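You operate a simulated robot arm through the tools that you are given. There is no shell and no other tool. Be economical: measure what you need, move in short steps, check, and stop when the job is done.

You are at the controls of a simulated robot arm. One attempt, no reset.

Task
Gauge both short cores and sort them into the GOOD and TIGHT bins.
Fine: try each with this bench's green plug gauge before it moves; the gauge goes back to its spot.

It is judged by the outcome, as a careful person would: the job done as asked, and still so three seconds after it is handed in. It fails if anything else is knocked over, pushed out of place, dropped, spilled or broken.

Robot
A 6-joint arm with a two-finger parallel gripper, fixed in place. Base frame: the origin is at the foot of the arm, x ahead of it, y to its left, z up; the work surface is at about z = 820. Units: mm, rad, N and s.
With the tool pointing down near the work surface it reaches from about 240 to 640 mm from the base axis. Its first joint turns from -1.152 to 1.152 rad. Payload 2.7 kg.
Tool frame: the origin (TCP) lies between the finger pads and is the grasp point; the fingertips stand 23 mm ahead of it; z points along the fingers, y is the line along which they close. The gripper opens to 94 mm. The fingers are 38 mm wide and 10 mm thick; the gripper's body (54 by 96 mm) begins 39 mm behind the TCP.
Orientation is told as [roll, pitch, yaw] about the base's x, y, z axes, in that order, counted from this pose: with the fingers straight down and closing along the base's y, the tool's x points along the base's -x, its y along +y and its z along -z.

Tools
- The arm moves only by the tool drive_tool. Its argument "targets" is a list of rows, each a list of 7 numbers: the shift along the tool's x, y, z in units of 20 mm (1.0 is 20 mm), then the turn, a rotation vector about the tool's x, y, z in units of 5 degrees (1.0 is 5 degrees), then the gripper command, from -1 (shut) to 1 (fully open), values between in proportion. In form: [[x, y, z, rx, ry, rz, grip], ...]. A call has 1 to 10 rows; each row shifts and turns the commanded pose from where the row before left it, along the tool's axes as they then stand. A call with a number of a shift or a turn outside -1 to 1 is refused whole. Each row takes 0.2 s and may step no farther than 50 mm and 0.15 rad from the row before; otherwise, or with a gripper value out of range, the whole call is refused. Where a pose cannot be reached the arm comes as near as it can. A force on the tool above 40 N (or 10 N above the force at the start of the call, whichever is more), or a blocked arm, ends the call early, and 0.2 s more pass. Each finger travels about 45 mm/s and halts on what it meets, pressing with about 33 N; the grip force reading is that of the motor and also rises with nothing between the fingers. The clock runs only during rows and for 0.2 s after the last one: add rows that do not move to give the fingers time. The reply holds the time, the measured pose of the TCP, the force on the tool along the base axes, the opening and the grip force, in the units named above and with some noise.
- Cameras (640 x 400 px; columns grow to the right, rows downward): "scene" is fixed at [88.7, -445.8, 1398.2]; the picture's right is [0.60, -0.80, 0.00], its down [-0.50, -0.38, -0.78] and it looks along [0.62, 0.47, -0.63] (base axes); focal length 328 px, centre (320, 200). "wrist" rides on the gripper at [86, 16, -75] in the tool frame; the picture's right is [-0.18, 0.98, 0.00], its down [-0.58, -0.11, -0.81] and it looks along [-0.79, -0.15, 0.59] (tool axes); focal length 243 px, centre (320, 200).
- get_image(camera): a new picture of that camera. No time passes.
- measure_at(camera, pixels): for up to 12 pixels [column, row] of the newest picture of that camera ("zoom" is the newest enlarged one), the place [x, y, z] in the base frame of the surface seen there, good to about 3 mm. No time passes.
- zoom(camera, box): a new picture of the part [left, top, right, bottom] of that camera's present view, enlarged. No time passes.
- close_job(): hands the job in; it is judged then, once.

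Go step by step. Measure first, check grasps and placings, and put right what went wrong. The budget is 80 turns and 34 pictures, counting those below and the enlarged ones. Unless the task says otherwise, let go and move clear before handing in, and close with one line.

The tools are called after ">>>" as name(argument=value, ...) on one line, values as JSON. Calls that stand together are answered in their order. drive_tool: Moves the arm, as the interface text tells. Its arguments: {"type":"object","properties":{"targets":{"type":"array","items":{"type":"array","items":{"type":"number"}}}},"required":["targets"]} The other tools are called the same way: get_image (camera) takes a picture; measure_at (camera, pixels) gives the place of the surface under pixels of a picture; zoom (camera, box) takes an enlarged picture of a part of a camera's view; close_job () hands the job in.

At the start:

```text
time_s: 0.0
tool_pos: [467.9, -97.9, 1156.4]
tcp_rot: [0.0, -0.003, 0.0]
contact_force: [0.7, -0.2, 0.1]
finger_gap: 94.0
gripper_force: 0.1
```

scene: 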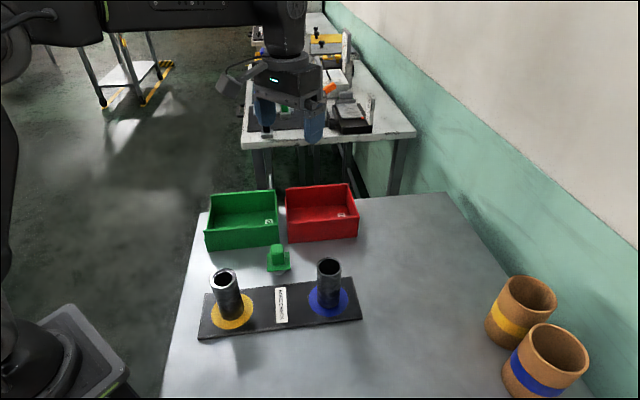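
wrist: 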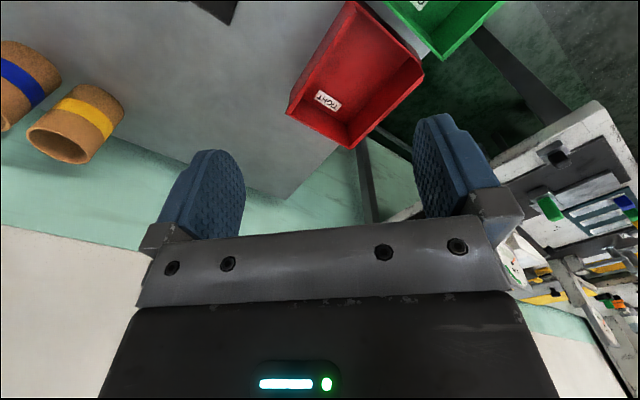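

The picture shows two dark tubes on a board (about pixels 227,293 and 328,283), a green plug at (278,258), two bins and two cork pieces at the right. I'll zoom in for details first.

>>> zoom(camera="scene", box=[190, 235, 370, 347])

>>> zoom(camera="scene", box=[190, 170, 370, 282])

>>> measure_at(camera="scene", pixels=[[278, 249], [278, 268], [227, 310], [329, 300], [200, 338], [360, 318], [353, 278], [204, 294], [242, 222], [320, 212], [528, 290], [557, 345]])

```text
3.56 times, centred on (280, 291) of scene
```

zoom: 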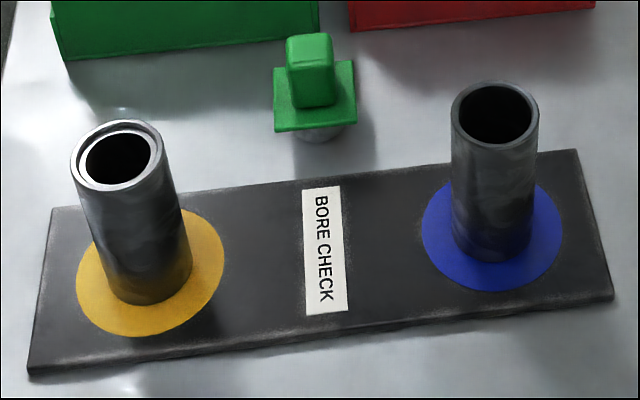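

```text
3.56 times, centred on (280, 226) of scene
```

zoom: 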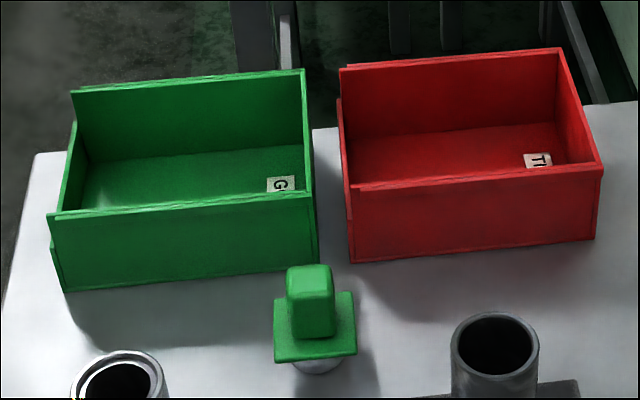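

```text
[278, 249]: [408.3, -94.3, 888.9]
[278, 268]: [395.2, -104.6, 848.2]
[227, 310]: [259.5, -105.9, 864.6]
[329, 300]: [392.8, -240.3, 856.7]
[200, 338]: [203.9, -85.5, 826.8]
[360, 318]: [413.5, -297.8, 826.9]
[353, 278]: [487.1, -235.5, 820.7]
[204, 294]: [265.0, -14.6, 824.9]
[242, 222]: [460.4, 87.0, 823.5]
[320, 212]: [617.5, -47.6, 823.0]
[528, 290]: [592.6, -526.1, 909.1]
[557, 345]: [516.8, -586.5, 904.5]
```

The tubes carry "BORE CHECK" on the board, and the cork pieces are out of reach. I'll measure the rims, the gauge parts and the bins from the zoomed view.

>>> zoom(camera="scene", box=[195, 240, 355, 340])

>>> measure_at(camera="scene", pixels=[[206, 212], [203, 236], [209, 251], [275, 190], [279, 245], [278, 225], [287, 188], [348, 184], [358, 219], [288, 242], [290, 224], [215, 225]])

```text
4.00 times, centred on (275, 290) of scene
```

zoom: 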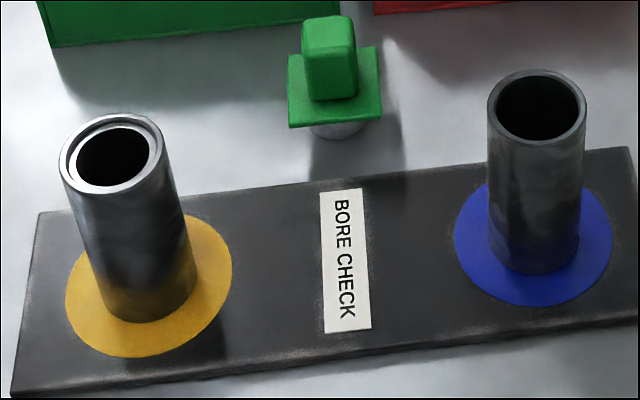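

```text
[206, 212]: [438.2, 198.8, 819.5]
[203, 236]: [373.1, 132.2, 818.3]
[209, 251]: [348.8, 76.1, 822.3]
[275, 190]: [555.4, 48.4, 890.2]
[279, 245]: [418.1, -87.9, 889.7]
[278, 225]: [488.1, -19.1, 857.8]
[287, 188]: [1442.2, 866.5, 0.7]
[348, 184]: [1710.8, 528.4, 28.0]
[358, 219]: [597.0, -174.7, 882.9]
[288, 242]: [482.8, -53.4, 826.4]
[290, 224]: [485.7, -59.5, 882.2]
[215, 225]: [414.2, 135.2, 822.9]
```

>>> measure_at(camera="zoom", pixels=[[63, 165], [160, 140], [108, 118], [112, 191], [490, 112], [584, 112], [537, 72], [537, 139], [305, 22], [352, 22], [307, 98], [356, 95]])

>>> measure_at(camera="zoom", pixels=[[291, 125], [381, 117], [375, 50], [290, 58], [335, 135], [316, 134], [358, 133], [110, 157], [538, 110], [140, 310], [533, 262], [330, 60]])

```text
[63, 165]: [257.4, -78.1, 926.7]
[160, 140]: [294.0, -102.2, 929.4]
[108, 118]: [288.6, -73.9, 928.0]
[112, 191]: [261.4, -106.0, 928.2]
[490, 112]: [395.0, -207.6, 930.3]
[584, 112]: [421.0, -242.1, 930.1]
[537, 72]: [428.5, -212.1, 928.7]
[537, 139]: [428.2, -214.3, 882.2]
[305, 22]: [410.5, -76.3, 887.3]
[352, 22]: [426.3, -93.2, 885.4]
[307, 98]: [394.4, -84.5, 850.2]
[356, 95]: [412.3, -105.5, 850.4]
```

```text
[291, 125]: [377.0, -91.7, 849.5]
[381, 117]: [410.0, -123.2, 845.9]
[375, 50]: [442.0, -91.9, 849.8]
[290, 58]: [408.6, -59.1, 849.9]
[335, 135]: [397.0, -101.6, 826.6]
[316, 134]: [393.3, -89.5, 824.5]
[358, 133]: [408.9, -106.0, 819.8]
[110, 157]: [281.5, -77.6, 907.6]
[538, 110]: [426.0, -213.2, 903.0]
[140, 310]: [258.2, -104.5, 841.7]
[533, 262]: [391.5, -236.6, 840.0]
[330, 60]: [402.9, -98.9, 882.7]
```

Cores are about 43 mm across and 101 mm tall, centred near (275,-90) and (408,-225). The gauge stands at about (410,-91), turned about 45°, with its handle at z 850–889. I'll turn the tool 45° while going down to a safe height.

>>> drive_tool(targets=[[0, 0, 1, 0, 0, 1, 0.2], [0, 0, 1, 0, 0, 1, 0.2], [0, 0, 1, 0, 0, 1, 0.2], [0, 0, 1, 0, 0, 1, 0.2], [0, 0, 1, 0, 0, 1, 0.2], [0, 0, 1, 0, 0, 1, 0.2], [0, 0, 1, 0, 0, 1, 0.2], [0, 0, 1, 0, 0, 1, 0.2], [0, 0, 1, 0, 0, 1, 0.2], [0, 0, 0, 0, 0, 0, 0.2]])

```text
time_s: 2.2
tool_pos: [466.0, -95.1, 976.1]
tcp_rot: [0.002, 0.0, -0.787]
contact_force: [-0.6, -0.4, -0.2]
finger_gap: 56.4
gripper_force: 0.0
```

The yaw is -45° as wanted. I'll move over the gauge and look.

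>>> drive_tool(targets=[[0.707, -0.613, 0, 0, 0, 0, 0.2], [0.707, -0.613, 0, 0, 0, 0, 0.2], [0.707, -0.613, 0, 0, 0, 0, 0.2], [0, 0, 0.6, 0, 0, 0, 0.2], [0, 0, 0.6, 0, 0, 0, 0.2], [0, 0, 0, 0, 0, 0, 0.2]])

>>> get_image(camera="wrist")

>>> zoom(camera="scene", box=[195, 180, 355, 280])

```text
time_s: 3.6
tool_pos: [410.7, -92.5, 952.7]
tcp_rot: [0.002, 0.001, -0.785]
contact_force: [0.1, -0.2, -0.5]
finger_gap: 56.4
gripper_force: 0.0
```

```text
28 pictures are left
```

wrist: 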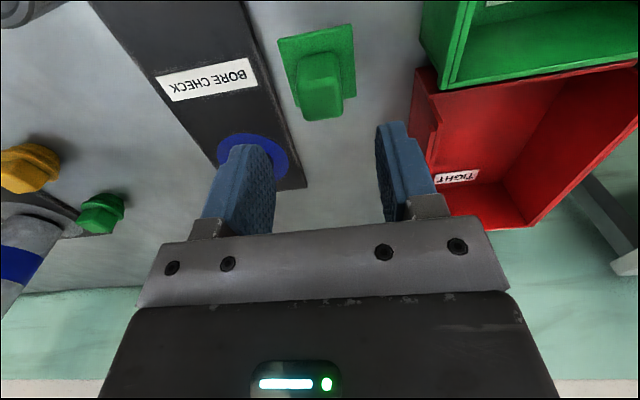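

```text
4.00 times, centred on (275, 230) of scene
```

zoom: 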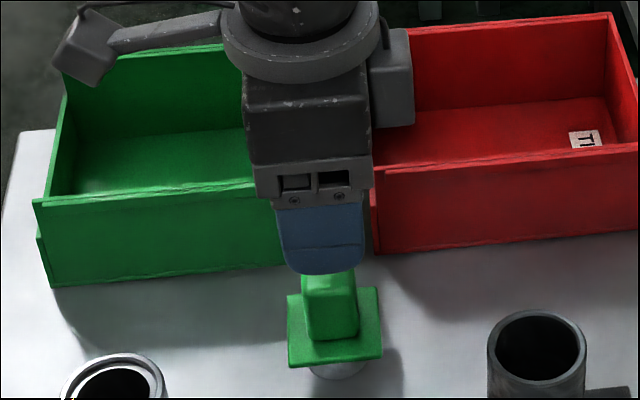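

The wrist view shows the gauge at (315,70) and also other green and yellow plugs at (100,212) and (28,168). I'll measure where those stand and the gauge's handle.

>>> measure_at(camera="wrist", pixels=[[100, 212], [28, 168], [20, 270], [40, 290], [300, 62], [333, 62], [306, 115], [340, 112], [280, 40], [353, 25], [355, 100], [290, 118]])

>>> zoom(camera="wrist", box=[0, 100, 240, 250])

```text
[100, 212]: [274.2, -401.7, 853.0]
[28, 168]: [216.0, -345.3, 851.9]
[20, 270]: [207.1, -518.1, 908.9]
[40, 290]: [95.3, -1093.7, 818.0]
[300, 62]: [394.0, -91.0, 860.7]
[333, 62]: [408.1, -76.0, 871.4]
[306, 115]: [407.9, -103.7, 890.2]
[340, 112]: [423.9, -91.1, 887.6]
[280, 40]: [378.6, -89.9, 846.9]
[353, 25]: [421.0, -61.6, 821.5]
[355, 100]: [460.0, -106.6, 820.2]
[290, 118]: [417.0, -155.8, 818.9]
```

```text
2.67 times, centred on (120, 175) of wrist
```

zoom: 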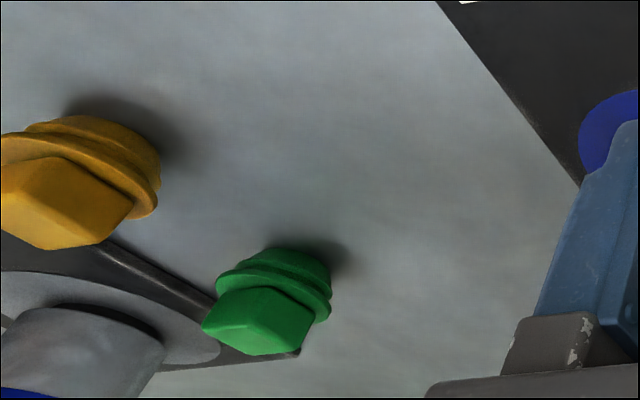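

There is a second set of parts at around (250,-420) that I can't identify yet. I'll rise, turn the wrist camera toward -y and look.

>>> drive_tool(targets=[[0, 0, -1, 0, 0, 0, 0.2], [0.369, -0.954, -1, 0, 0, 0, 0.2], [0.369, -0.954, -1, 0, 0, 0, 0.2], [0.369, -0.954, -1, 0, 0, 0, 0.2], [0.369, -0.954, -1, 0, 0, 0, 0.2], [0.369, -0.954, -1, 0, 0, 0, 0.2], [0.369, -0.954, -1, 0, 0, 0, 0.2], [0.369, -0.954, -1, 0, 0, 0, 0.2], [0, 0, 0, 0, 0, 1, 0.2]])

>>> drive_tool(targets=[[0, 0, 0, 0, 0, 1, 0.2], [0, 0, 0, 0, 0, 1, 0.2], [0, 0, 0, 0, 0, 1, 0.2], [0, 0, 0, 0, 0, 1, 0.2], [0, 0, 0, 0, 0, 1, 0.2], [0, 0, 0, 0, 0, 1, 0.2], [0, 0, 0, 0, 0, 1, 0.2], [0, 0, 0, 0, 0, 1, 0.2], [0, 0, 0, 0, 0, 0, 0.2]])

>>> get_image(camera="wrist")

```text
time_s: 5.6
tool_pos: [276.7, -152.3, 1111.8]
tcp_rot: [-0.001, 0.0, -0.873]
contact_force: [0.6, -0.1, -0.2]
finger_gap: 56.5
gripper_force: 0.0
```

```text
time_s: 7.6
tool_pos: [278.9, -151.5, 1113.1]
tcp_rot: [0.001, 0.0, -1.573]
contact_force: [0.6, -0.9, -0.1]
finger_gap: 56.2
gripper_force: 0.0
```

```text
25 pictures are left
```

wrist: 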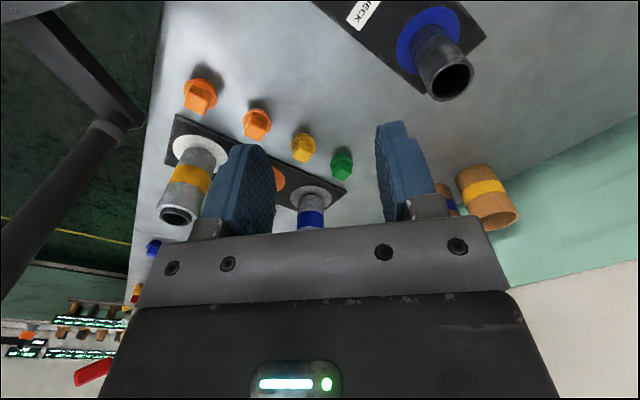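

A second board with banded gray tubes and coloured plugs stands on the same table (around pixels 160–340, 80–220). I'll move nearer with the fingers open to see it properly.

>>> drive_tool(targets=[[-1, 0, 0, 0, 0, 0, 1], [-1, 0, 0, 0, 0, 0, 1], [-1, -0.5, 0, 0, 0, 0, 1], [-1, -0.5, 0, 0, 0, 0, 1], [-1, 0, 0, 0, 0, 0, 1], [-1, 0, 0, 0, 0, 0, 1], [-1, 0, 0, 0, 0, 0, 1], [-0.5, 0, 0, 0, 0, 0, 1], [0, 0, 0, 0, 0, 0, 1]])

>>> get_image(camera="wrist")

```text
time_s: 9.6
tool_pos: [259.0, -302.0, 1112.4]
tcp_rot: [0.001, 0.0, -1.572]
contact_force: [0.5, 0.3, -0.1]
finger_gap: 93.9
gripper_force: 0.1
```

```text
24 pictures are left
```

wrist: 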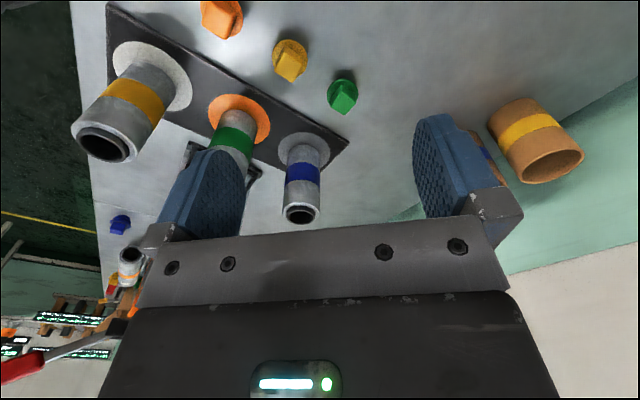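

The second board holds three banded tubes. I'll measure heights and rims of those and the cork pieces.

>>> measure_at(camera="wrist", pixels=[[76, 135], [130, 152], [103, 125], [285, 213], [317, 215], [300, 203], [340, 92], [290, 55], [220, 15], [490, 125], [582, 152], [550, 150]])

>>> zoom(camera="wrist", box=[60, 0, 380, 230])

>>> zoom(camera="scene", box=[440, 250, 640, 400])

```text
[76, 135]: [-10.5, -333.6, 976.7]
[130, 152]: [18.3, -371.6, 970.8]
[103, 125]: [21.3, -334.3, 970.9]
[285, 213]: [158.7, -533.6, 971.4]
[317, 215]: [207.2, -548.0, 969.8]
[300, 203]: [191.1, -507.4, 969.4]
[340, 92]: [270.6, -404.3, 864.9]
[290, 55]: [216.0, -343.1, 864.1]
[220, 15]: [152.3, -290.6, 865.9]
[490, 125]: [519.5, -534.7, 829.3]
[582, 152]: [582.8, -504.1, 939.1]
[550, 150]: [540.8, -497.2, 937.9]
```

```text
1.74 times, centred on (220, 115) of wrist
```

zoom: 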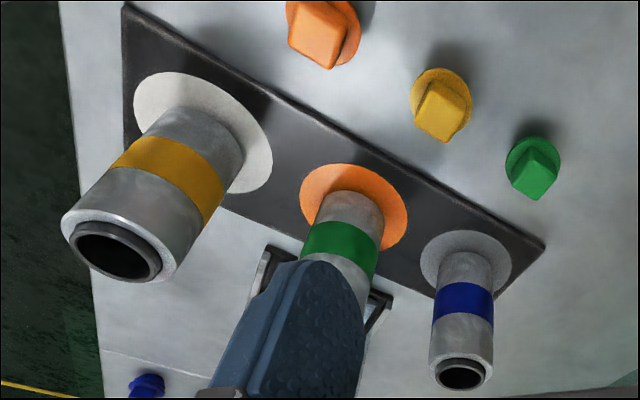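

```text
2.67 times, centred on (540, 325) of scene
```

zoom: 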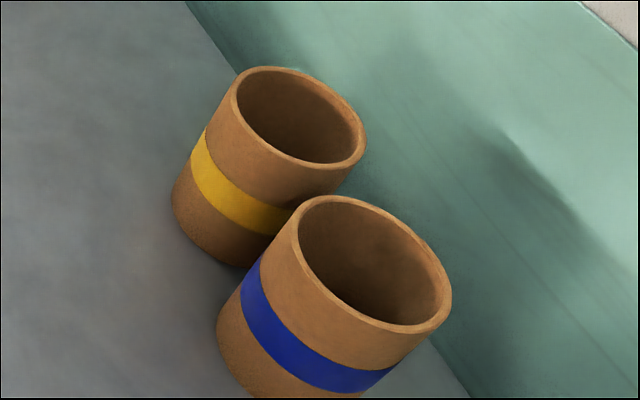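

The gray banded tubes are about 150 tall and the cork pieces about 115, so the two dark 101 mm tubes are the short cores, and their green plug at (410,-91) is the gauge. Going back to it.

>>> drive_tool(targets=[[1, 0.75, 0, 0, 0, 0, 0.2], [1, 0.75, 0, 0, 0, 0, 0.2], [1, 0.75, 0, 0, 0, 0, 0.2], [1, 0.75, 0, 0, 0, 0, 0.2], [1, 0.75, 0, 0, 0, 0, 0.2], [1, 0.75, 0, 0, 0, 0, 0.2], [1, 0.75, 0, 0, 0, 0, 0.2], [1, 0.75, 0, 0, 0, 0, 0.2], [1, 0.75, 0, 0, 0, 0, 0.2], [0.55, 0.8, 0, 0, 0, 0, 0.2]])

>>> drive_tool(targets=[[0, 0, 1, 0, 0, -1, 0.2], [0, 0, 1, 0, 0, -1, 0.2], [0, 0, 1, 0, 0, -1, 0.2], [0, 0, 1, 0, 0, -1, 0.2], [0, 0, 1, 0, 0, -1, 0.2], [0, 0, 1, 0, 0, -1, 0.2], [0, 0, 1, 0, 0, -1, 0.2], [0, 0, 1, 0, 0, -1, 0.2], [0, 0, 0, 0, 0, -1, 0.2], [0, 0, 0, 0, 0, 0, 0.2]])

```text
time_s: 11.8
tool_pos: [410.6, -110.1, 1114.1]
tcp_rot: [0.0, 0.0, -1.571]
contact_force: [-0.4, -0.5, 0.5]
finger_gap: 56.4
gripper_force: 0.0
```

```text
time_s: 14.0
tool_pos: [411.2, -110.7, 951.6]
tcp_rot: [0.0, 0.001, -0.786]
contact_force: [1.0, -0.7, 0.2]
finger_gap: 56.6
gripper_force: 0.0
```

Centre estimate for the handle is (409.6,-91.0). Aligning, then going down to z 879.

>>> drive_tool(targets=[[0.75, 0.64, 0, 0, 0, 0, 0.2], [0, 0, 0, 0, 0, 0, 0.2], [0, 0, 1, 0, 0, 0, 0.2], [0, 0, 1, 0, 0, 0, 0.2], [0, 0, 0.5, 0, 0, 0, 0.2], [0, 0, 0, 0, 0, 0, 0.2]])

>>> get_image(camera="wrist")

```text
time_s: 15.4
tool_pos: [411.3, -90.0, 904.2]
tcp_rot: [0.0, 0.001, -0.786]
contact_force: [-0.1, 0.4, 0.3]
finger_gap: 56.5
gripper_force: 0.1
```

```text
21 pictures are left
```

wrist: 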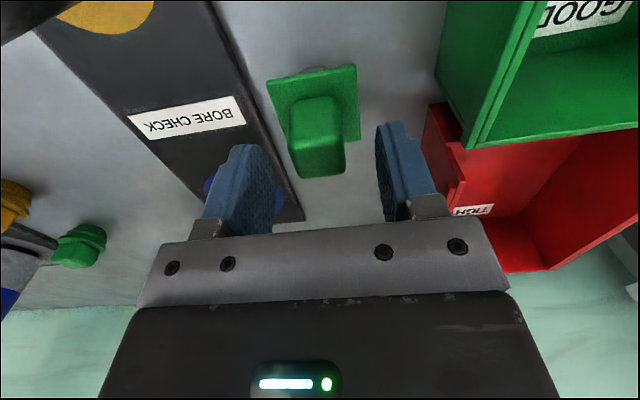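

The handle (288–345, 95–178) sits between the fingers. A small correction, then down to 878 and close.

>>> drive_tool(targets=[[0, -0.09, 0, 0, 0, 0, 0.2], [0, 0, 0.65, 0, 0, 0, 0.2], [0, 0, 0.65, 0, 0, 0, 0.2], [0, 0, 0, 0, 0, 0, 0.2]])

>>> drive_tool(targets=[[0, 0, 0, 0, 0, 0, -0.2], [0, 0, 0, 0, 0, 0, -0.4], [0, 0, 0, 0, 0, 0, -0.7], [0, 0, 0, 0, 0, 0, -1], [0, 0, 0, 0, 0, 0, -1]])

```text
time_s: 16.4
tool_pos: [406.8, -93.9, 877.6]
tcp_rot: [0.002, -0.001, -0.786]
contact_force: [-0.2, -0.5, 0.2]
finger_gap: 56.4
gripper_force: 0.1
```

```text
time_s: 17.6
tool_pos: [407.4, -92.9, 876.9]
tcp_rot: [0.001, 0.001, -0.787]
contact_force: [0.1, 0.2, 0.4]
finger_gap: 28.0
gripper_force: 33.0
```

The grip holds at a 28 mm gap. I'll lift 130 mm and check.

>>> drive_tool(targets=[[0, 0, -0.5, 0, 0, 0, -1], [0, 0, -1, 0, 0, 0, -1], [0, 0, -1, 0, 0, 0, -1], [0, 0, -1, 0, 0, 0, -1], [0, 0, -1, 0, 0, 0, -1], [0, 0, -1, 0, 0, 0, -1], [0, 0, -1, 0, 0, 0, -1], [0, 0, 0, 0, 0, 0, -1]])

>>> get_image(camera="scene")

>>> get_image(camera="wrist")

```text
time_s: 19.4
tool_pos: [406.7, -92.3, 1006.5]
tcp_rot: [0.0, 0.001, -0.784]
contact_force: [-0.3, 0.4, -0.4]
finger_gap: 27.3
gripper_force: 32.9
```

```text
20 pictures are left
```

scene: 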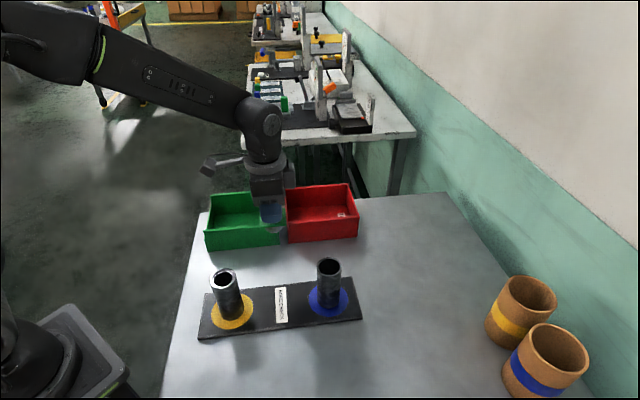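

```text
19 pictures are left
```

wrist: 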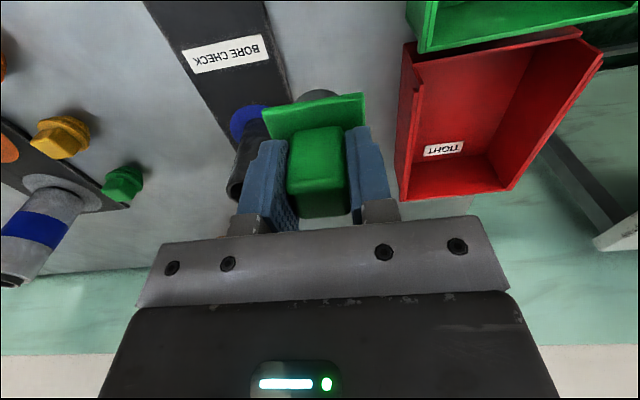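

The gauge is in the fingers. I'll zoom the scene to measure the plug's place relative to the tool and to take the rims more precisely.

>>> zoom(camera="scene", box=[205, 220, 349, 310])

```text
4.44 times, centred on (277, 265) of scene
```

zoom: 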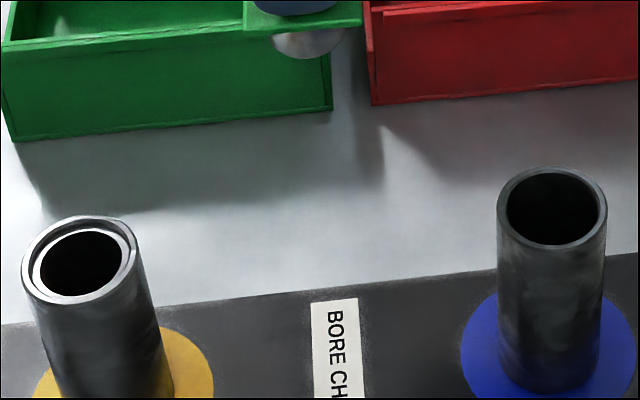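

>>> measure_at(camera="zoom", pixels=[[502, 207], [603, 205], [552, 170], [553, 245], [517, 180], [590, 181], [514, 233], [589, 235], [310, 52], [276, 41], [340, 38], [310, 20]])

>>> measure_at(camera="zoom", pixels=[[27, 272], [132, 248], [86, 220], [72, 300], [45, 236], [118, 229], [40, 294], [110, 288], [31, 259], [127, 268], [246, 26], [359, 21]])

```text
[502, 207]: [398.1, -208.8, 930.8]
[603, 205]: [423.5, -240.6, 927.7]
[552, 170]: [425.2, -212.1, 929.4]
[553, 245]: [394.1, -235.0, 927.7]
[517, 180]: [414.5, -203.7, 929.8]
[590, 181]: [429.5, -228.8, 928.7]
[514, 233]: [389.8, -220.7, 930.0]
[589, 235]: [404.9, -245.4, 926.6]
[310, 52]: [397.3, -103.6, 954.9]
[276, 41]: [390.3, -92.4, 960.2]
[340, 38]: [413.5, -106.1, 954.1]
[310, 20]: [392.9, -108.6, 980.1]
```

```text
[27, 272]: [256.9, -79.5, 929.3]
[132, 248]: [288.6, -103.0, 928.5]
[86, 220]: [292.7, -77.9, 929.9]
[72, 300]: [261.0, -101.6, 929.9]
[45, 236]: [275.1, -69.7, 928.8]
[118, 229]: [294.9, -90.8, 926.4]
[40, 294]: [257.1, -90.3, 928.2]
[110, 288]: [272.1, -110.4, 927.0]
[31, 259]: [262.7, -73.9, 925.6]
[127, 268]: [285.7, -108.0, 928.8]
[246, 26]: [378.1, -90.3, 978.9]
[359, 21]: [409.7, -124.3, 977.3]
```

Rim fits give core B (410.0,-224.4) and core A (274.7,-90.5), with rim z about 929; the gauge axis is about (409.5,-91.4) by the same camera. I'll shift the gauge over core B (blue disc), still 20 mm above the rim.

>>> drive_tool(targets=[[-0.944, -0.937, 0, 0, 0, 0, -1], [-0.944, -0.937, 0, 0, 0, 0, -1], [-0.944, -0.937, 0, 0, 0, 0, -1], [-0.944, -0.937, 0, 0, 0, 0, -1], [-0.944, -0.937, 0, 0, 0, 0, -1], [0, 0, 0, 0, 0, 0, -1], [0, 0, 0.5, 0, 0, 0, -1], [0, 0, 0, 0, 0, 0, -1]])

>>> zoom(camera="scene", box=[280, 220, 376, 280])

>>> get_image(camera="wrist")

```text
time_s: 21.2
tool_pos: [406.1, -226.4, 993.9]
tcp_rot: [-0.001, 0.0, -0.785]
contact_force: [0.3, 0.6, 0.1]
finger_gap: 27.7
gripper_force: 32.5
```

```text
6.67 times, centred on (328, 250) of scene
```

zoom: 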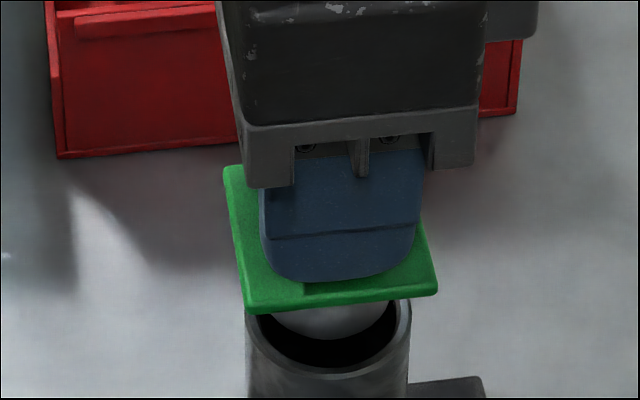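

```text
16 pictures are left
```

wrist: 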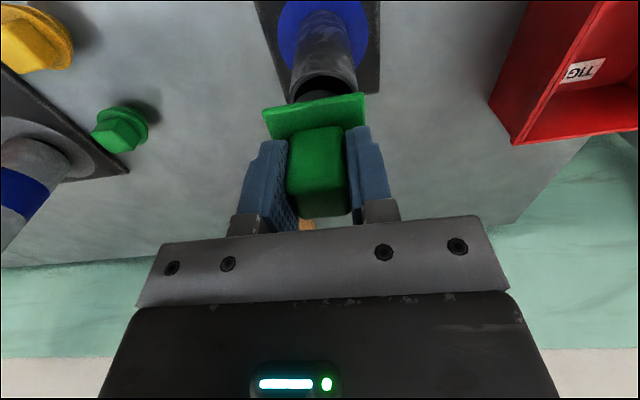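

>>> zoom(camera="wrist", box=[260, 50, 380, 125])

>>> zoom(camera="scene", box=[308, 255, 348, 280])

```text
5.33 times, centred on (320, 88) of wrist
```

zoom: 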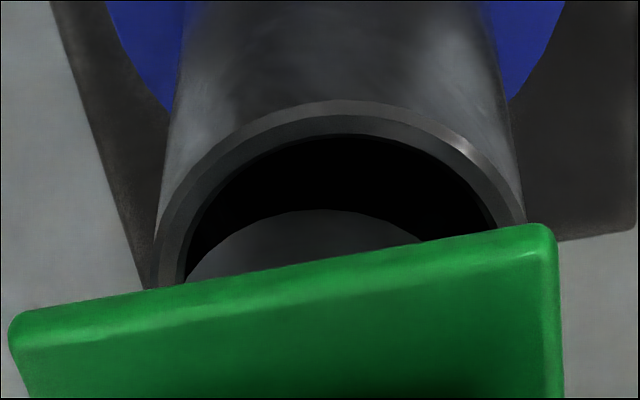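

```text
16.00 times, centred on (328, 268) of scene
```

zoom: 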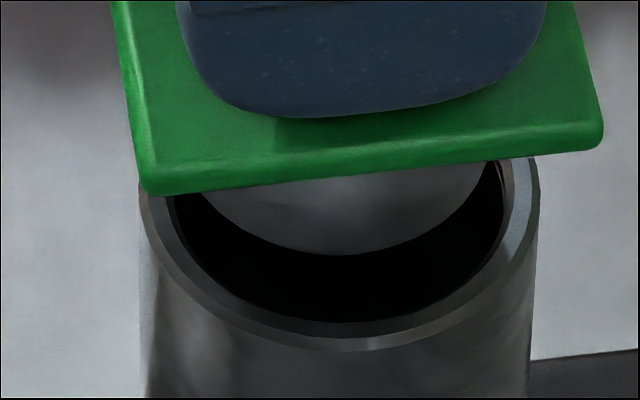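

Close zooms show the plug about centred sideways (scene: plug about x=337, bore about 339), but roughly 1–3 mm short along tool +y. I'll correct by 1.6 mm, go down 7 mm and look again.

>>> drive_tool(targets=[[0, 0.08, 0, 0, 0, 0, -1], [0, 0, 0.35, 0, 0, 0, -1], [0, 0, 0, 0, 0, 0, -1]])

>>> zoom(camera="scene", box=[308, 255, 348, 280])

```text
time_s: 22.0
tool_pos: [407.4, -225.3, 988.0]
tcp_rot: [0.0, 0.0, -0.786]
contact_force: [-0.1, -0.6, -0.9]
finger_gap: 27.4
gripper_force: 32.9
```

```text
16.00 times, centred on (328, 268) of scene
```

zoom: 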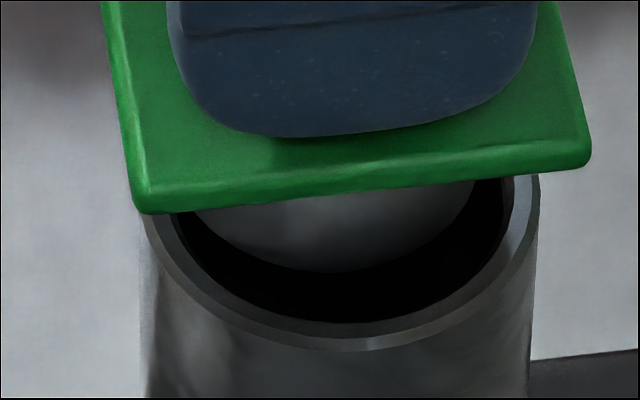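

The plug is now shifted about 1.3 mm left in this view (arc centre about 326 against 339). I'll correct along tool -x and go down 3 mm more.

>>> drive_tool(targets=[[-0.06, 0, 0, 0, 0, 0, -1], [0, 0, 0.15, 0, 0, 0, -1], [0, 0, 0, 0, 0, 0, -1], [0, 0, 0, 0, 0, 0, -1]])

>>> zoom(camera="scene", box=[308, 255, 348, 280])

```text
time_s: 23.0
tool_pos: [409.2, -226.1, 985.5]
tcp_rot: [-0.001, 0.0, -0.787]
contact_force: [0.0, 0.8, -0.4]
finger_gap: 27.8
gripper_force: 33.4
```

```text
16.00 times, centred on (328, 268) of scene
```

zoom: 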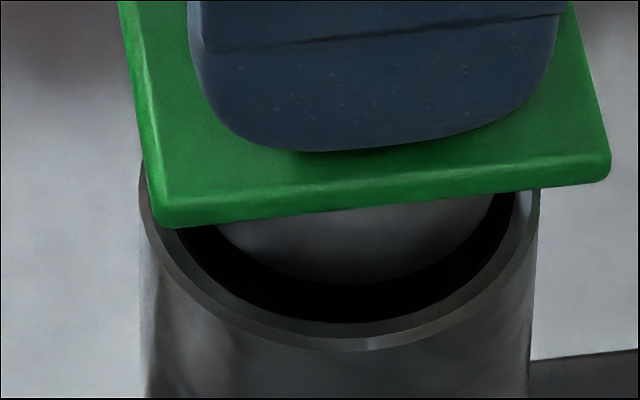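

I need the other direction too: the scene view leaves depth (tool y) ambiguous. Zooming the wrist camera.

>>> zoom(camera="wrist", box=[260, 50, 380, 125])

>>> measure_at(camera="zoom", pixels=[[340, 100], [180, 200], [500, 170]])

```text
5.33 times, centred on (320, 88) of wrist
```

zoom: 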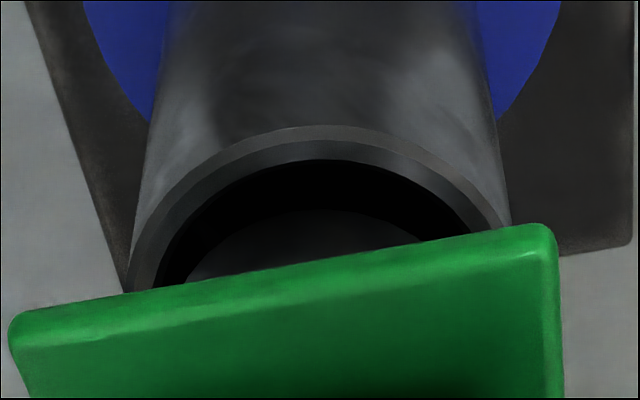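

```text
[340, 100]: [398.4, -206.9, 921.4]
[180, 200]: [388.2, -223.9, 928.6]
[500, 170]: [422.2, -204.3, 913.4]
```

Both views agree if the plug is still about 5 mm above the rim: it is centred in tool y and about 1 mm too far in tool -x. I'll correct that and lower 9 mm, watching the force.

>>> drive_tool(targets=[[0.05, 0, 0, 0, 0, 0, -1], [0, 0, 0.15, 0, 0, 0, -1], [0, 0, 0.1, 0, 0, 0, -1], [0, 0, 0.1, 0, 0, 0, -1], [0, 0, 0.1, 0, 0, 0, -1], [0, 0, 0, 0, 0, 0, -1]])

```text
time_s: 24.4
tool_pos: [410.4, -224.7, 977.6]
tcp_rot: [-0.001, 0.0, -0.786]
contact_force: [-0.7, 0.1, -1.7]
finger_gap: 27.6
gripper_force: 33.2
```

No contact force at z 977.6, so the plug seems to be entering. Continuing down in small steps.

>>> drive_tool(targets=[[0, 0, 0.1, 0, 0, 0, -1], [0, 0, 0.1, 0, 0, 0, -1], [0, 0, 0.1, 0, 0, 0, -1], [0, 0, 0.1, 0, 0, 0, -1], [0, 0, 0.1, 0, 0, 0, -1], [0, 0, 0, 0, 0, 0, -1]])

>>> zoom(camera="scene", box=[292, 240, 364, 285])

```text
time_s: 25.8
tool_pos: [411.0, -223.9, 967.1]
tcp_rot: [0.001, 0.001, -0.786]
contact_force: [-0.6, -0.4, -0.9]
finger_gap: 27.6
gripper_force: 33.4
```

```text
8.89 times, centred on (328, 262) of scene
```

zoom: 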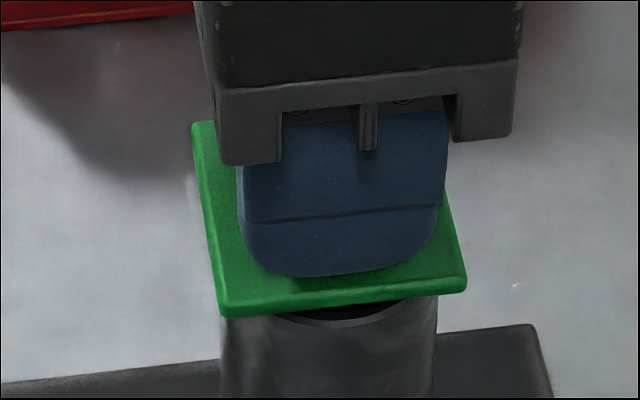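

The flange is a few mm above the rim and the plug is inside with almost no force. Lowering until the flange seats.

>>> drive_tool(targets=[[0, 0, 0.1, 0, 0, 0, -1], [0, 0, 0.1, 0, 0, 0, -1], [0, 0, 0.1, 0, 0, 0, -1], [0, 0, 0.1, 0, 0, 0, -1], [0, 0, 0, 0, 0, 0, -1]])

```text
time_s: 27.0
tool_pos: [409.9, -224.6, 961.2]
tcp_rot: [0.002, -0.003, -0.786]
contact_force: [-2.8, 0.2, 11.2]
finger_gap: 28.0
gripper_force: 33.1
```

The flange seated with 11 N at z 961, meaning core B takes the full plug: GOOD. Lifting straight out and moving across to core A.

>>> drive_tool(targets=[[0, 0, -0.2, 0, 0, 0, -1], [0, 0, -0.4, 0, 0, 0, -1], [0, 0, -0.6, 0, 0, 0, -1], [0, 0, -0.6, 0, 0, 0, -1], [0, 0, -0.55, 0, 0, 0, -1], [0, 0, 0, 0, 0, 0, -1]])

>>> get_image(camera="scene")

```text
time_s: 28.4
tool_pos: [410.2, -225.5, 1006.0]
tcp_rot: [0.002, 0.0, -0.785]
contact_force: [0.5, -0.8, -0.5]
finger_gap: 27.7
gripper_force: 33.6
```

```text
9 pictures are left
```

scene: 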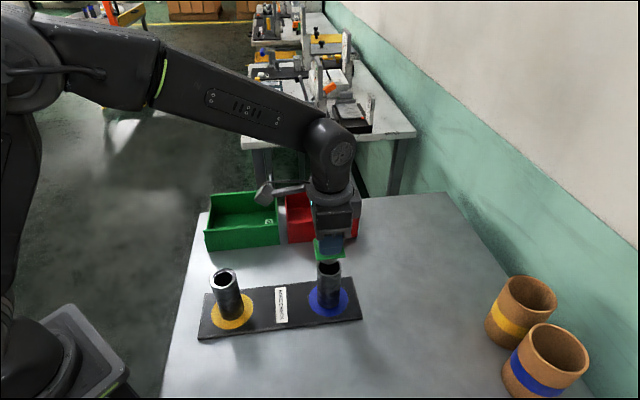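

Core B still stands on its disc. Moving the gauge to core A and lowering to just above its rim.

>>> drive_tool(targets=[[0.952, -0.005, 0, 0, 0, 0, -1], [0.952, -0.005, 0, 0, 0, 0, -1], [0.952, -0.005, 0, 0, 0, 0, -1], [0.952, -0.005, 0, 0, 0, 0, -1], [0.952, -0.005, 0, 0, 0, 0, -1], [0.952, -0.005, 0, 0, 0, 0, -1], [0.952, -0.005, 0, 0, 0, 0, -1], [0.952, -0.005, 0, 0, 0, 0, -1], [0.952, -0.005, 0, 0, 0, 0, -1], [0.952, -0.005, 0, 0, 0, 0, -1]])

>>> drive_tool(targets=[[0, 0, 0.4, 0, 0, 0, -1], [0, 0, 0.4, 0, 0, 0, -1], [0, 0, 0.2, 0, 0, 0, -1], [0, 0, 0, 0, 0, 0, -1]])

>>> zoom(camera="scene", box=[202, 266, 242, 291])

>>> zoom(camera="wrist", box=[260, 50, 380, 125])

```text
time_s: 30.6
tool_pos: [273.8, -91.4, 1004.4]
tcp_rot: [0.0, 0.0, -0.786]
contact_force: [0.9, 0.2, -1.4]
finger_gap: 27.7
gripper_force: 33.0
```

```text
time_s: 31.6
tool_pos: [274.4, -89.3, 985.1]
tcp_rot: [-0.001, -0.001, -0.786]
contact_force: [0.5, 0.0, -1.3]
finger_gap: 27.5
gripper_force: 32.8
```

```text
16.00 times, centred on (222, 278) of scene
```

zoom: 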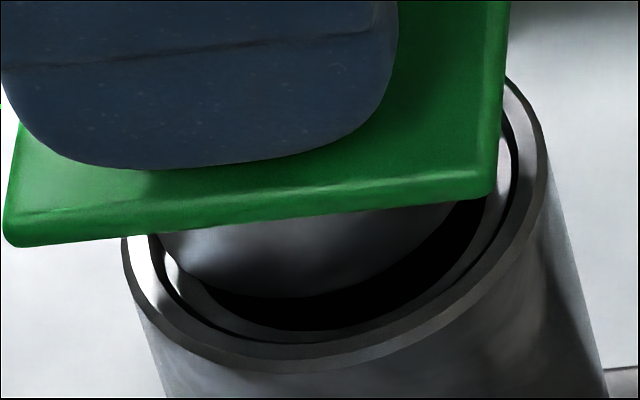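

```text
5.33 times, centred on (320, 88) of wrist
```

zoom: 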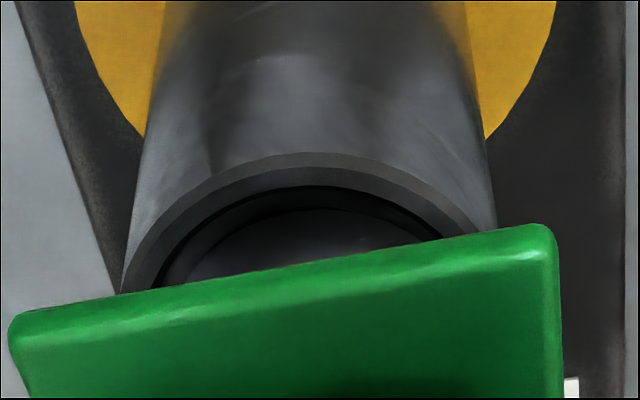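

The plug is about 1.5–2 mm off toward tool +x (wrist: bore edge peak at y=186 against 169 when core B fitted) and about 0.6 mm in y. I can also see a ledge inside this bore. Correcting, then lowering gently.

>>> drive_tool(targets=[[-0.08, -0.03, 0, 0, 0, 0, -1], [0, 0, 0.1, 0, 0, 0, -1], [0, 0, 0.1, 0, 0, 0, -1], [0, 0, 0.1, 0, 0, 0, -1], [0, 0, 0.1, 0, 0, 0, -1], [0, 0, 0, 0, 0, 0, -1]])

```text
time_s: 33.0
tool_pos: [276.8, -91.9, 978.6]
tcp_rot: [0.004, -0.006, -0.784]
contact_force: [-1.2, 1.2, 26.7]
finger_gap: 27.9
gripper_force: 32.7
```

Contact with 26.7 N right at the rim level. I'll look whether it's the ledge or a misalignment.

>>> zoom(camera="scene", box=[202, 266, 242, 291])

```text
16.00 times, centred on (222, 278) of scene
```

zoom: 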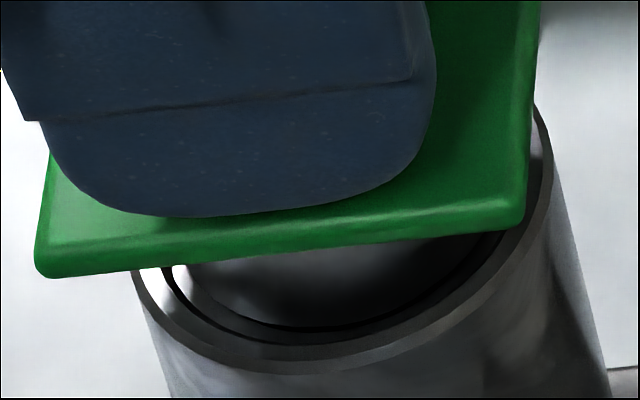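

The plug covers the inner ring all round and rests on it: the bore behind the ledge (radius about 15 mm) looks smaller than the plug (about 16.5). To rule out misalignment I'll lift, shift 1 mm and press again in several directions.

>>> drive_tool(targets=[[0, 0, -0.2, 0, 0, 0, -1], [0.06, 0, 0, 0, 0, 0, -1], [0, 0, 0.1, 0, 0, 0, -1], [0, 0, 0.1, 0, 0, 0, -1], [0, 0, 0, 0, 0, 0, -1]])

>>> drive_tool(targets=[[0, 0, -0.2, 0, 0, 0, -1], [-0.06, 0.06, 0, 0, 0, 0, -1], [0, 0, 0.1, 0, 0, 0, -1], [0, 0, 0.1, 0, 0, 0, -1], [0, 0, 0, 0, 0, 0, -1]])

>>> drive_tool(targets=[[0, 0, -0.2, 0, 0, 0, -1], [0, -0.12, 0, 0, 0, 0, -1], [0, 0, 0.1, 0, 0, 0, -1], [0, 0, 0.1, 0, 0, 0, -1], [0, 0, 0, 0, 0, 0, -1]])

>>> drive_tool(targets=[[0, 0, -0.2, 0, 0, 0, -1], [-0.06, 0.06, 0, 0, 0, 0, -1], [0, 0, 0.1, 0, 0, 0, -1], [0, 0, 0.1, 0, 0, 0, -1], [0, 0, 0, 0, 0, 0, -1]])

```text
time_s: 34.2
tool_pos: [274.5, -92.2, 979.7]
tcp_rot: [0.0, -0.004, -0.785]
contact_force: [0.6, 1.2, 16.3]
finger_gap: 28.0
gripper_force: 32.7
```

```text
time_s: 35.4
tool_pos: [276.2, -91.6, 979.4]
tcp_rot: [0.002, -0.005, -0.786]
contact_force: [-3.9, -0.4, 28.0]
finger_gap: 28.0
gripper_force: 32.6
```

```text
time_s: 36.6
tool_pos: [275.2, -94.8, 979.3]
tcp_rot: [0.004, -0.003, -0.786]
contact_force: [-1.8, 4.3, 19.4]
finger_gap: 27.4
gripper_force: 32.9
```

```text
time_s: 37.8
tool_pos: [276.7, -93.0, 979.3]
tcp_rot: [0.002, -0.001, -0.786]
contact_force: [-3.7, 2.0, 19.8]
finger_gap: 27.6
gripper_force: 32.9
```

Every trial stops at z about 979.4 with 16–28 N, so core A does not take the gauge: TIGHT. Now lifting and carrying the gauge back to its spot.

>>> drive_tool(targets=[[0, 0, -0.7, 0, 0, 0, -1], [0, 0, -0.7, 0, 0, 0, -1], [-0.93, 0.937, 0, 0, 0, 0, -1], [-0.93, 0.937, 0, 0, 0, 0, -1], [-0.93, 0.937, 0, 0, 0, 0, -1], [-0.93, 0.937, 0, 0, 0, 0, -1], [-0.93, 0.937, 0, 0, 0, 0, -1], [0, 0, 1, 0, 0, 0, -1], [0, 0, 1, 0, 0, 0, -1], [0, 0, 0, 0, 0, 0, -1]])

>>> drive_tool(targets=[[0, 0, 1, 0, 0, 0, -1], [0, 0, 1, 0, 0, 0, -1], [0, 0, 1, 0, 0, 0, -1], [0, 0, 0.8, 0, 0, 0, -1], [0, 0, 0, 0, 0, 0, -1]])

```text
time_s: 40.0
tool_pos: [407.0, -92.7, 966.9]
tcp_rot: [0.004, 0.0, -0.785]
contact_force: [0.1, 0.1, -1.3]
finger_gap: 27.6
gripper_force: 33.3
```

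```text
time_s: 41.2
tool_pos: [408.4, -94.0, 888.9]
tcp_rot: [0.0, 0.001, -0.785]
contact_force: [0.4, 0.1, -1.6]
finger_gap: 27.5
gripper_force: 33.1
```

>>> drive_tool(targets=[[0, 0, 0.3, 0, 0, 0, -1], [0, 0, 0.15, 0, 0, 0, -1], [0, 0, 0.1, 0, 0, 0, -1], [0, 0, 0.1, 0, 0, 0, -1], [0, 0, 0, 0, 0, 0, -1]])

```text
time_s: 42.4
tool_pos: [408.3, -92.4, 877.1]
tcp_rot: [0.0, -0.001, -0.784]
contact_force: [0.0, 0.4, -0.6]
finger_gap: 27.7
gripper_force: 32.8
```

At z 877.1 there is no table contact yet. Lowering a little more until it touches.

>>> drive_tool(targets=[[0, 0, 0.05, 0, 0, 0, -1], [0, 0, 0.05, 0, 0, 0, -1], [0, 0, 0, 0, 0, 0, -1]])

```text
time_s: 43.2
tool_pos: [409.4, -92.8, 876.3]
tcp_rot: [-0.001, 0.0, -0.786]
contact_force: [-0.2, -0.2, -1.3]
finger_gap: 27.9
gripper_force: 32.9
```

>>> drive_tool(targets=[[0, 0, 0.05, 0, 0, 0, -1], [0, 0, 0.05, 0, 0, 0, -1], [0, 0, 0, 0, 0, 0, -1]])

```text
time_s: 44.0
tool_pos: [408.4, -92.5, 874.4]
tcp_rot: [0.002, -0.002, -0.786]
contact_force: [-6.5, 6.8, 23.2]
finger_gap: 27.5
gripper_force: 33.3
```

It touches the table (23 N at z 874.4). I'll ease up half a millimetre, open and rise.

>>> drive_tool(targets=[[0, 0, -0.04, 0, 0, 0, -1], [0, 0, 0, 0, 0, 0, -0.3], [0, 0, 0, 0, 0, 0, -0.1], [0, 0, 0, 0, 0, 0, 0.2], [0, 0, 0, 0, 0, 0, 0.2], [0, 0, -0.5, 0, 0, 0, 0.2], [0, 0, -1, 0, 0, 0, 0.2], [0, 0, -1, 0, 0, 0, 0.2], [0, 0, -1, 0, 0, 0, 0.2], [0, 0, -1, 0, 0, 0, 0.2]])

```text
time_s: 46.2
tool_pos: [408.8, -90.6, 965.9]
tcp_rot: [0.001, 0.0, -0.784]
contact_force: [0.7, 0.4, 0.0]
finger_gap: 56.5
gripper_force: 0.0
```

The gauge is released. Next I'll move over core A with the fingers wider and take a scene picture, which checks the gauge and shows the red bin.

>>> drive_tool(targets=[[0, 0, -1, 0, 0, 0, 0.5], [0.942, -0.937, 0, 0, 0, 0, 0.5], [0.942, -0.937, 0, 0, 0, 0, 0.5], [0.942, -0.937, 0, 0, 0, 0, 0.5], [0.942, -0.937, 0, 0, 0, 0, 0.5], [0.942, -0.937, 0, 0, 0, 0, 0.5], [0, 0, 0, 0, 0, 0, 0.5]])

>>> get_image(camera="scene")

```text
time_s: 47.8
tool_pos: [274.5, -93.2, 985.5]
tcp_rot: [0.002, 0.001, -0.786]
contact_force: [0.9, -0.3, -0.1]
finger_gap: 70.4
gripper_force: 0.0
```

```text
5 pictures are left
```

scene: 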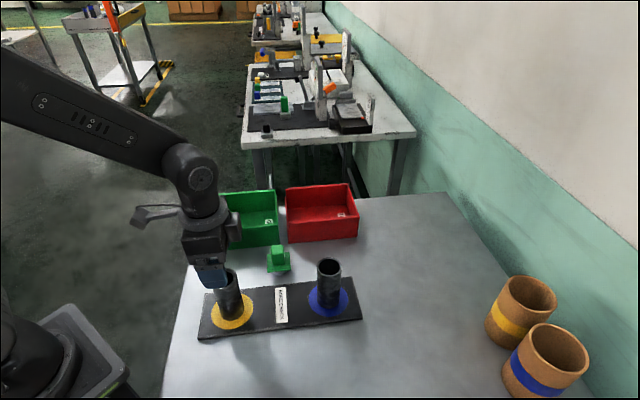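

The gauge stands at its place (278,260). Measuring it and the red bin.

>>> measure_at(camera="scene", pixels=[[288, 190], [346, 185], [290, 210], [345, 206], [320, 210], [350, 212], [300, 218], [340, 214], [289, 225], [358, 218], [268, 271], [290, 269]])

>>> measure_at(camera="scene", pixels=[[288, 195], [345, 190], [288, 192], [353, 200], [288, 253], [268, 255], [230, 275], [328, 265], [240, 210], [265, 208], [250, 218], [276, 200]])

```text
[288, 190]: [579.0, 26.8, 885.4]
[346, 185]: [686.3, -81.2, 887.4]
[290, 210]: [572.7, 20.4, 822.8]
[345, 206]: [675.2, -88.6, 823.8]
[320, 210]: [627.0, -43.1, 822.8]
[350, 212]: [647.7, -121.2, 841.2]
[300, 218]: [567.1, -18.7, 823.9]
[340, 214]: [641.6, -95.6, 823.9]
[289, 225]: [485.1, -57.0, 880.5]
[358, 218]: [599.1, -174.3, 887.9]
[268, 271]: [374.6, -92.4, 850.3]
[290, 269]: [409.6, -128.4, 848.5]
```

```text
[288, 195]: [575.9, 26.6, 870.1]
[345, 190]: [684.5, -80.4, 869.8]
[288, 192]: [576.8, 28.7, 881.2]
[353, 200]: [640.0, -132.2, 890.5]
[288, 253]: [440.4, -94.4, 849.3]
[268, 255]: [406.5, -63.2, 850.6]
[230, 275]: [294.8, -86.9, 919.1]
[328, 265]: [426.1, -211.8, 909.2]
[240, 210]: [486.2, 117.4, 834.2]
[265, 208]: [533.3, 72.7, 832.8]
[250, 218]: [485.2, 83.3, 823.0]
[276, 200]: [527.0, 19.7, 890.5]
```

The gauge is back within 2–3 mm. The red bin spans (485,-57), (599,-174), (578,28), (686,-81), with its centre near (586,-71). Lowering on core A and gripping it near its top.

>>> drive_tool(targets=[[0, 0.05, 0.6, 0, 0, 0, 0.5], [0, 0, 1, 0, 0, 0, 0.5], [0, 0, 1, 0, 0, 0, 0.5], [0, 0, 0.95, 0, 0, 0, 0.5], [0, 0, 0, 0, 0, 0, 0.3], [0, 0, 0, 0, 0, 0, 0.1], [0, 0, 0, 0, 0, 0, -0.2], [0, 0, 0, 0, 0, 0, -0.5], [0, 0, 0, 0, 0, 0, -1], [0, 0, 0, 0, 0, 0, -1]])

```text
time_s: 50.0
tool_pos: [275.5, -89.4, 912.8]
tcp_rot: [0.001, 0.001, -0.786]
contact_force: [-1.1, -2.3, -2.2]
finger_gap: 45.6
gripper_force: 32.7
```

Gripped at a 45.6 mm gap. Lifting 110 mm and checking the load.

>>> drive_tool(targets=[[0, 0, -0.5, 0, 0, 0, -1], [0, 0, -1, 0, 0, 0, -1], [0, 0, -1, 0, 0, 0, -1], [0, 0, -1, 0, 0, 0, -1], [0, 0, -1, 0, 0, 0, -1], [0, 0, -1, 0, 0, 0, -1], [0, 0, 0, 0, 0, 0, -1]])

```text
time_s: 51.6
tool_pos: [278.1, -91.1, 1021.4]
tcp_rot: [0.002, -0.001, -0.786]
contact_force: [0.5, 0.6, -0.9]
finger_gap: 45.2
gripper_force: 33.1
```

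The gap stays at 45 mm, so the core is held. Carrying it to above the red TIGHT bin at (582,-75).

>>> drive_tool(targets=[[-0.854, 0.948, 0, 0, 0, 0, -1], [-0.854, 0.948, 0, 0, 0, 0, -1], [-0.854, 0.948, 0, 0, 0, 0, -1], [-0.854, 0.948, 0, 0, 0, 0, -1], [-0.854, 0.948, 0, 0, 0, 0, -1], [-0.854, 0.948, 0, 0, 0, 0, -1], [-0.854, 0.948, 0, 0, 0, 0, -1], [-0.854, 0.948, 0, 0, 0, 0, -1], [-0.854, 0.948, 0, 0, 0, 0, -1], [-0.854, 0.948, 0, 0, 0, 0, -1]])

>>> drive_tool(targets=[[-0.854, 0.948, 0, 0, 0, 0, -1], [-0.854, 0.948, 0, 0, 0, 0, -1], [0, 0, 0, 0, 0, 0, -1], [0, 0, 0, 0, 0, 0, -1]])

>>> get_image(camera="scene")

```text
time_s: 53.8
tool_pos: [533.3, -77.6, 1023.6]
tcp_rot: [0.003, 0.0, -0.786]
contact_force: [-1.0, 0.4, -0.4]
finger_gap: 45.3
gripper_force: 32.6
```

```text
time_s: 54.8
tool_pos: [583.4, -73.7, 1024.3]
tcp_rot: [0.0, 0.001, -0.787]
contact_force: [0.1, 1.0, -0.8]
finger_gap: 45.2
gripper_force: 33.1
```

```text
4 pictures are left
```

scene: 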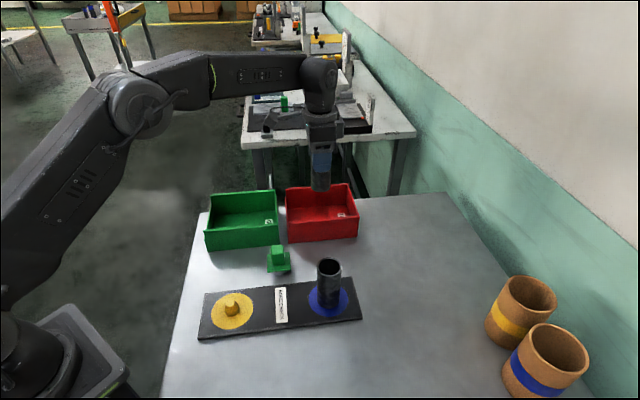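

The core hangs over the red bin. I'll measure the green bin from this picture, then lower the core.

>>> measure_at(camera="scene", pixels=[[211, 196], [273, 190], [206, 234], [277, 226], [240, 193], [240, 230], [240, 215], [260, 212], [208, 215], [276, 208], [220, 225], [250, 208]])

>>> drive_tool(targets=[[0, 0, 1, 0, 0, 0, -1], [0, 0, 1, 0, 0, 0, -1], [0, 0, 1, 0, 0, 0, -1], [0, 0, 1, 0, 0, 0, -1], [0, 0, 1, 0, 0, 0, -1], [0, 0, 0, 0, 0, 0, -1]])

```text
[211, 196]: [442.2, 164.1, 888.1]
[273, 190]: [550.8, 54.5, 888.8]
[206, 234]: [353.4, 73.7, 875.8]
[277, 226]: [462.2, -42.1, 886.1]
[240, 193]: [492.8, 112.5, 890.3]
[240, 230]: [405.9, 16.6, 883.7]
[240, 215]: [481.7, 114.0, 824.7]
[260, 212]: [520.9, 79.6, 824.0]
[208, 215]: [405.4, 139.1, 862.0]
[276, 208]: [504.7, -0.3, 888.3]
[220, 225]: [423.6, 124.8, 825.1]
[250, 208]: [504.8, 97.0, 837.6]
```

```text
time_s: 56.2
tool_pos: [583.1, -77.0, 924.3]
tcp_rot: [0.002, 0.001, -0.785]
contact_force: [-0.3, 0.7, -0.1]
finger_gap: 45.2
gripper_force: 32.7
```

Green bin centre is about (452,62). Now lowering core A the last 15 mm carefully.

>>> drive_tool(targets=[[0, 0, 0.3, 0, 0, 0, -1], [0, 0, 0.2, 0, 0, 0, -1], [0, 0, 0.1, 0, 0, 0, -1], [0, 0, 0.06, 0, 0, 0, -1], [0, 0, 0, 0, 0, 0, -1]])

```text
time_s: 57.4
tool_pos: [581.5, -76.1, 910.4]
tcp_rot: [0.001, -0.001, -0.786]
contact_force: [-0.7, -0.1, -0.3]
finger_gap: 45.4
gripper_force: 33.2
```

>>> drive_tool(targets=[[0, 0, 0.05, 0, 0, 0, -1], [0, 0, 0.05, 0, 0, 0, -1], [0, 0, 0, 0, 0, 0, -1]])

```text
time_s: 58.2
tool_pos: [582.9, -76.8, 909.8]
tcp_rot: [0.003, -0.002, -0.785]
contact_force: [-2.3, -1.0, 6.1]
finger_gap: 45.1
gripper_force: 33.0
```

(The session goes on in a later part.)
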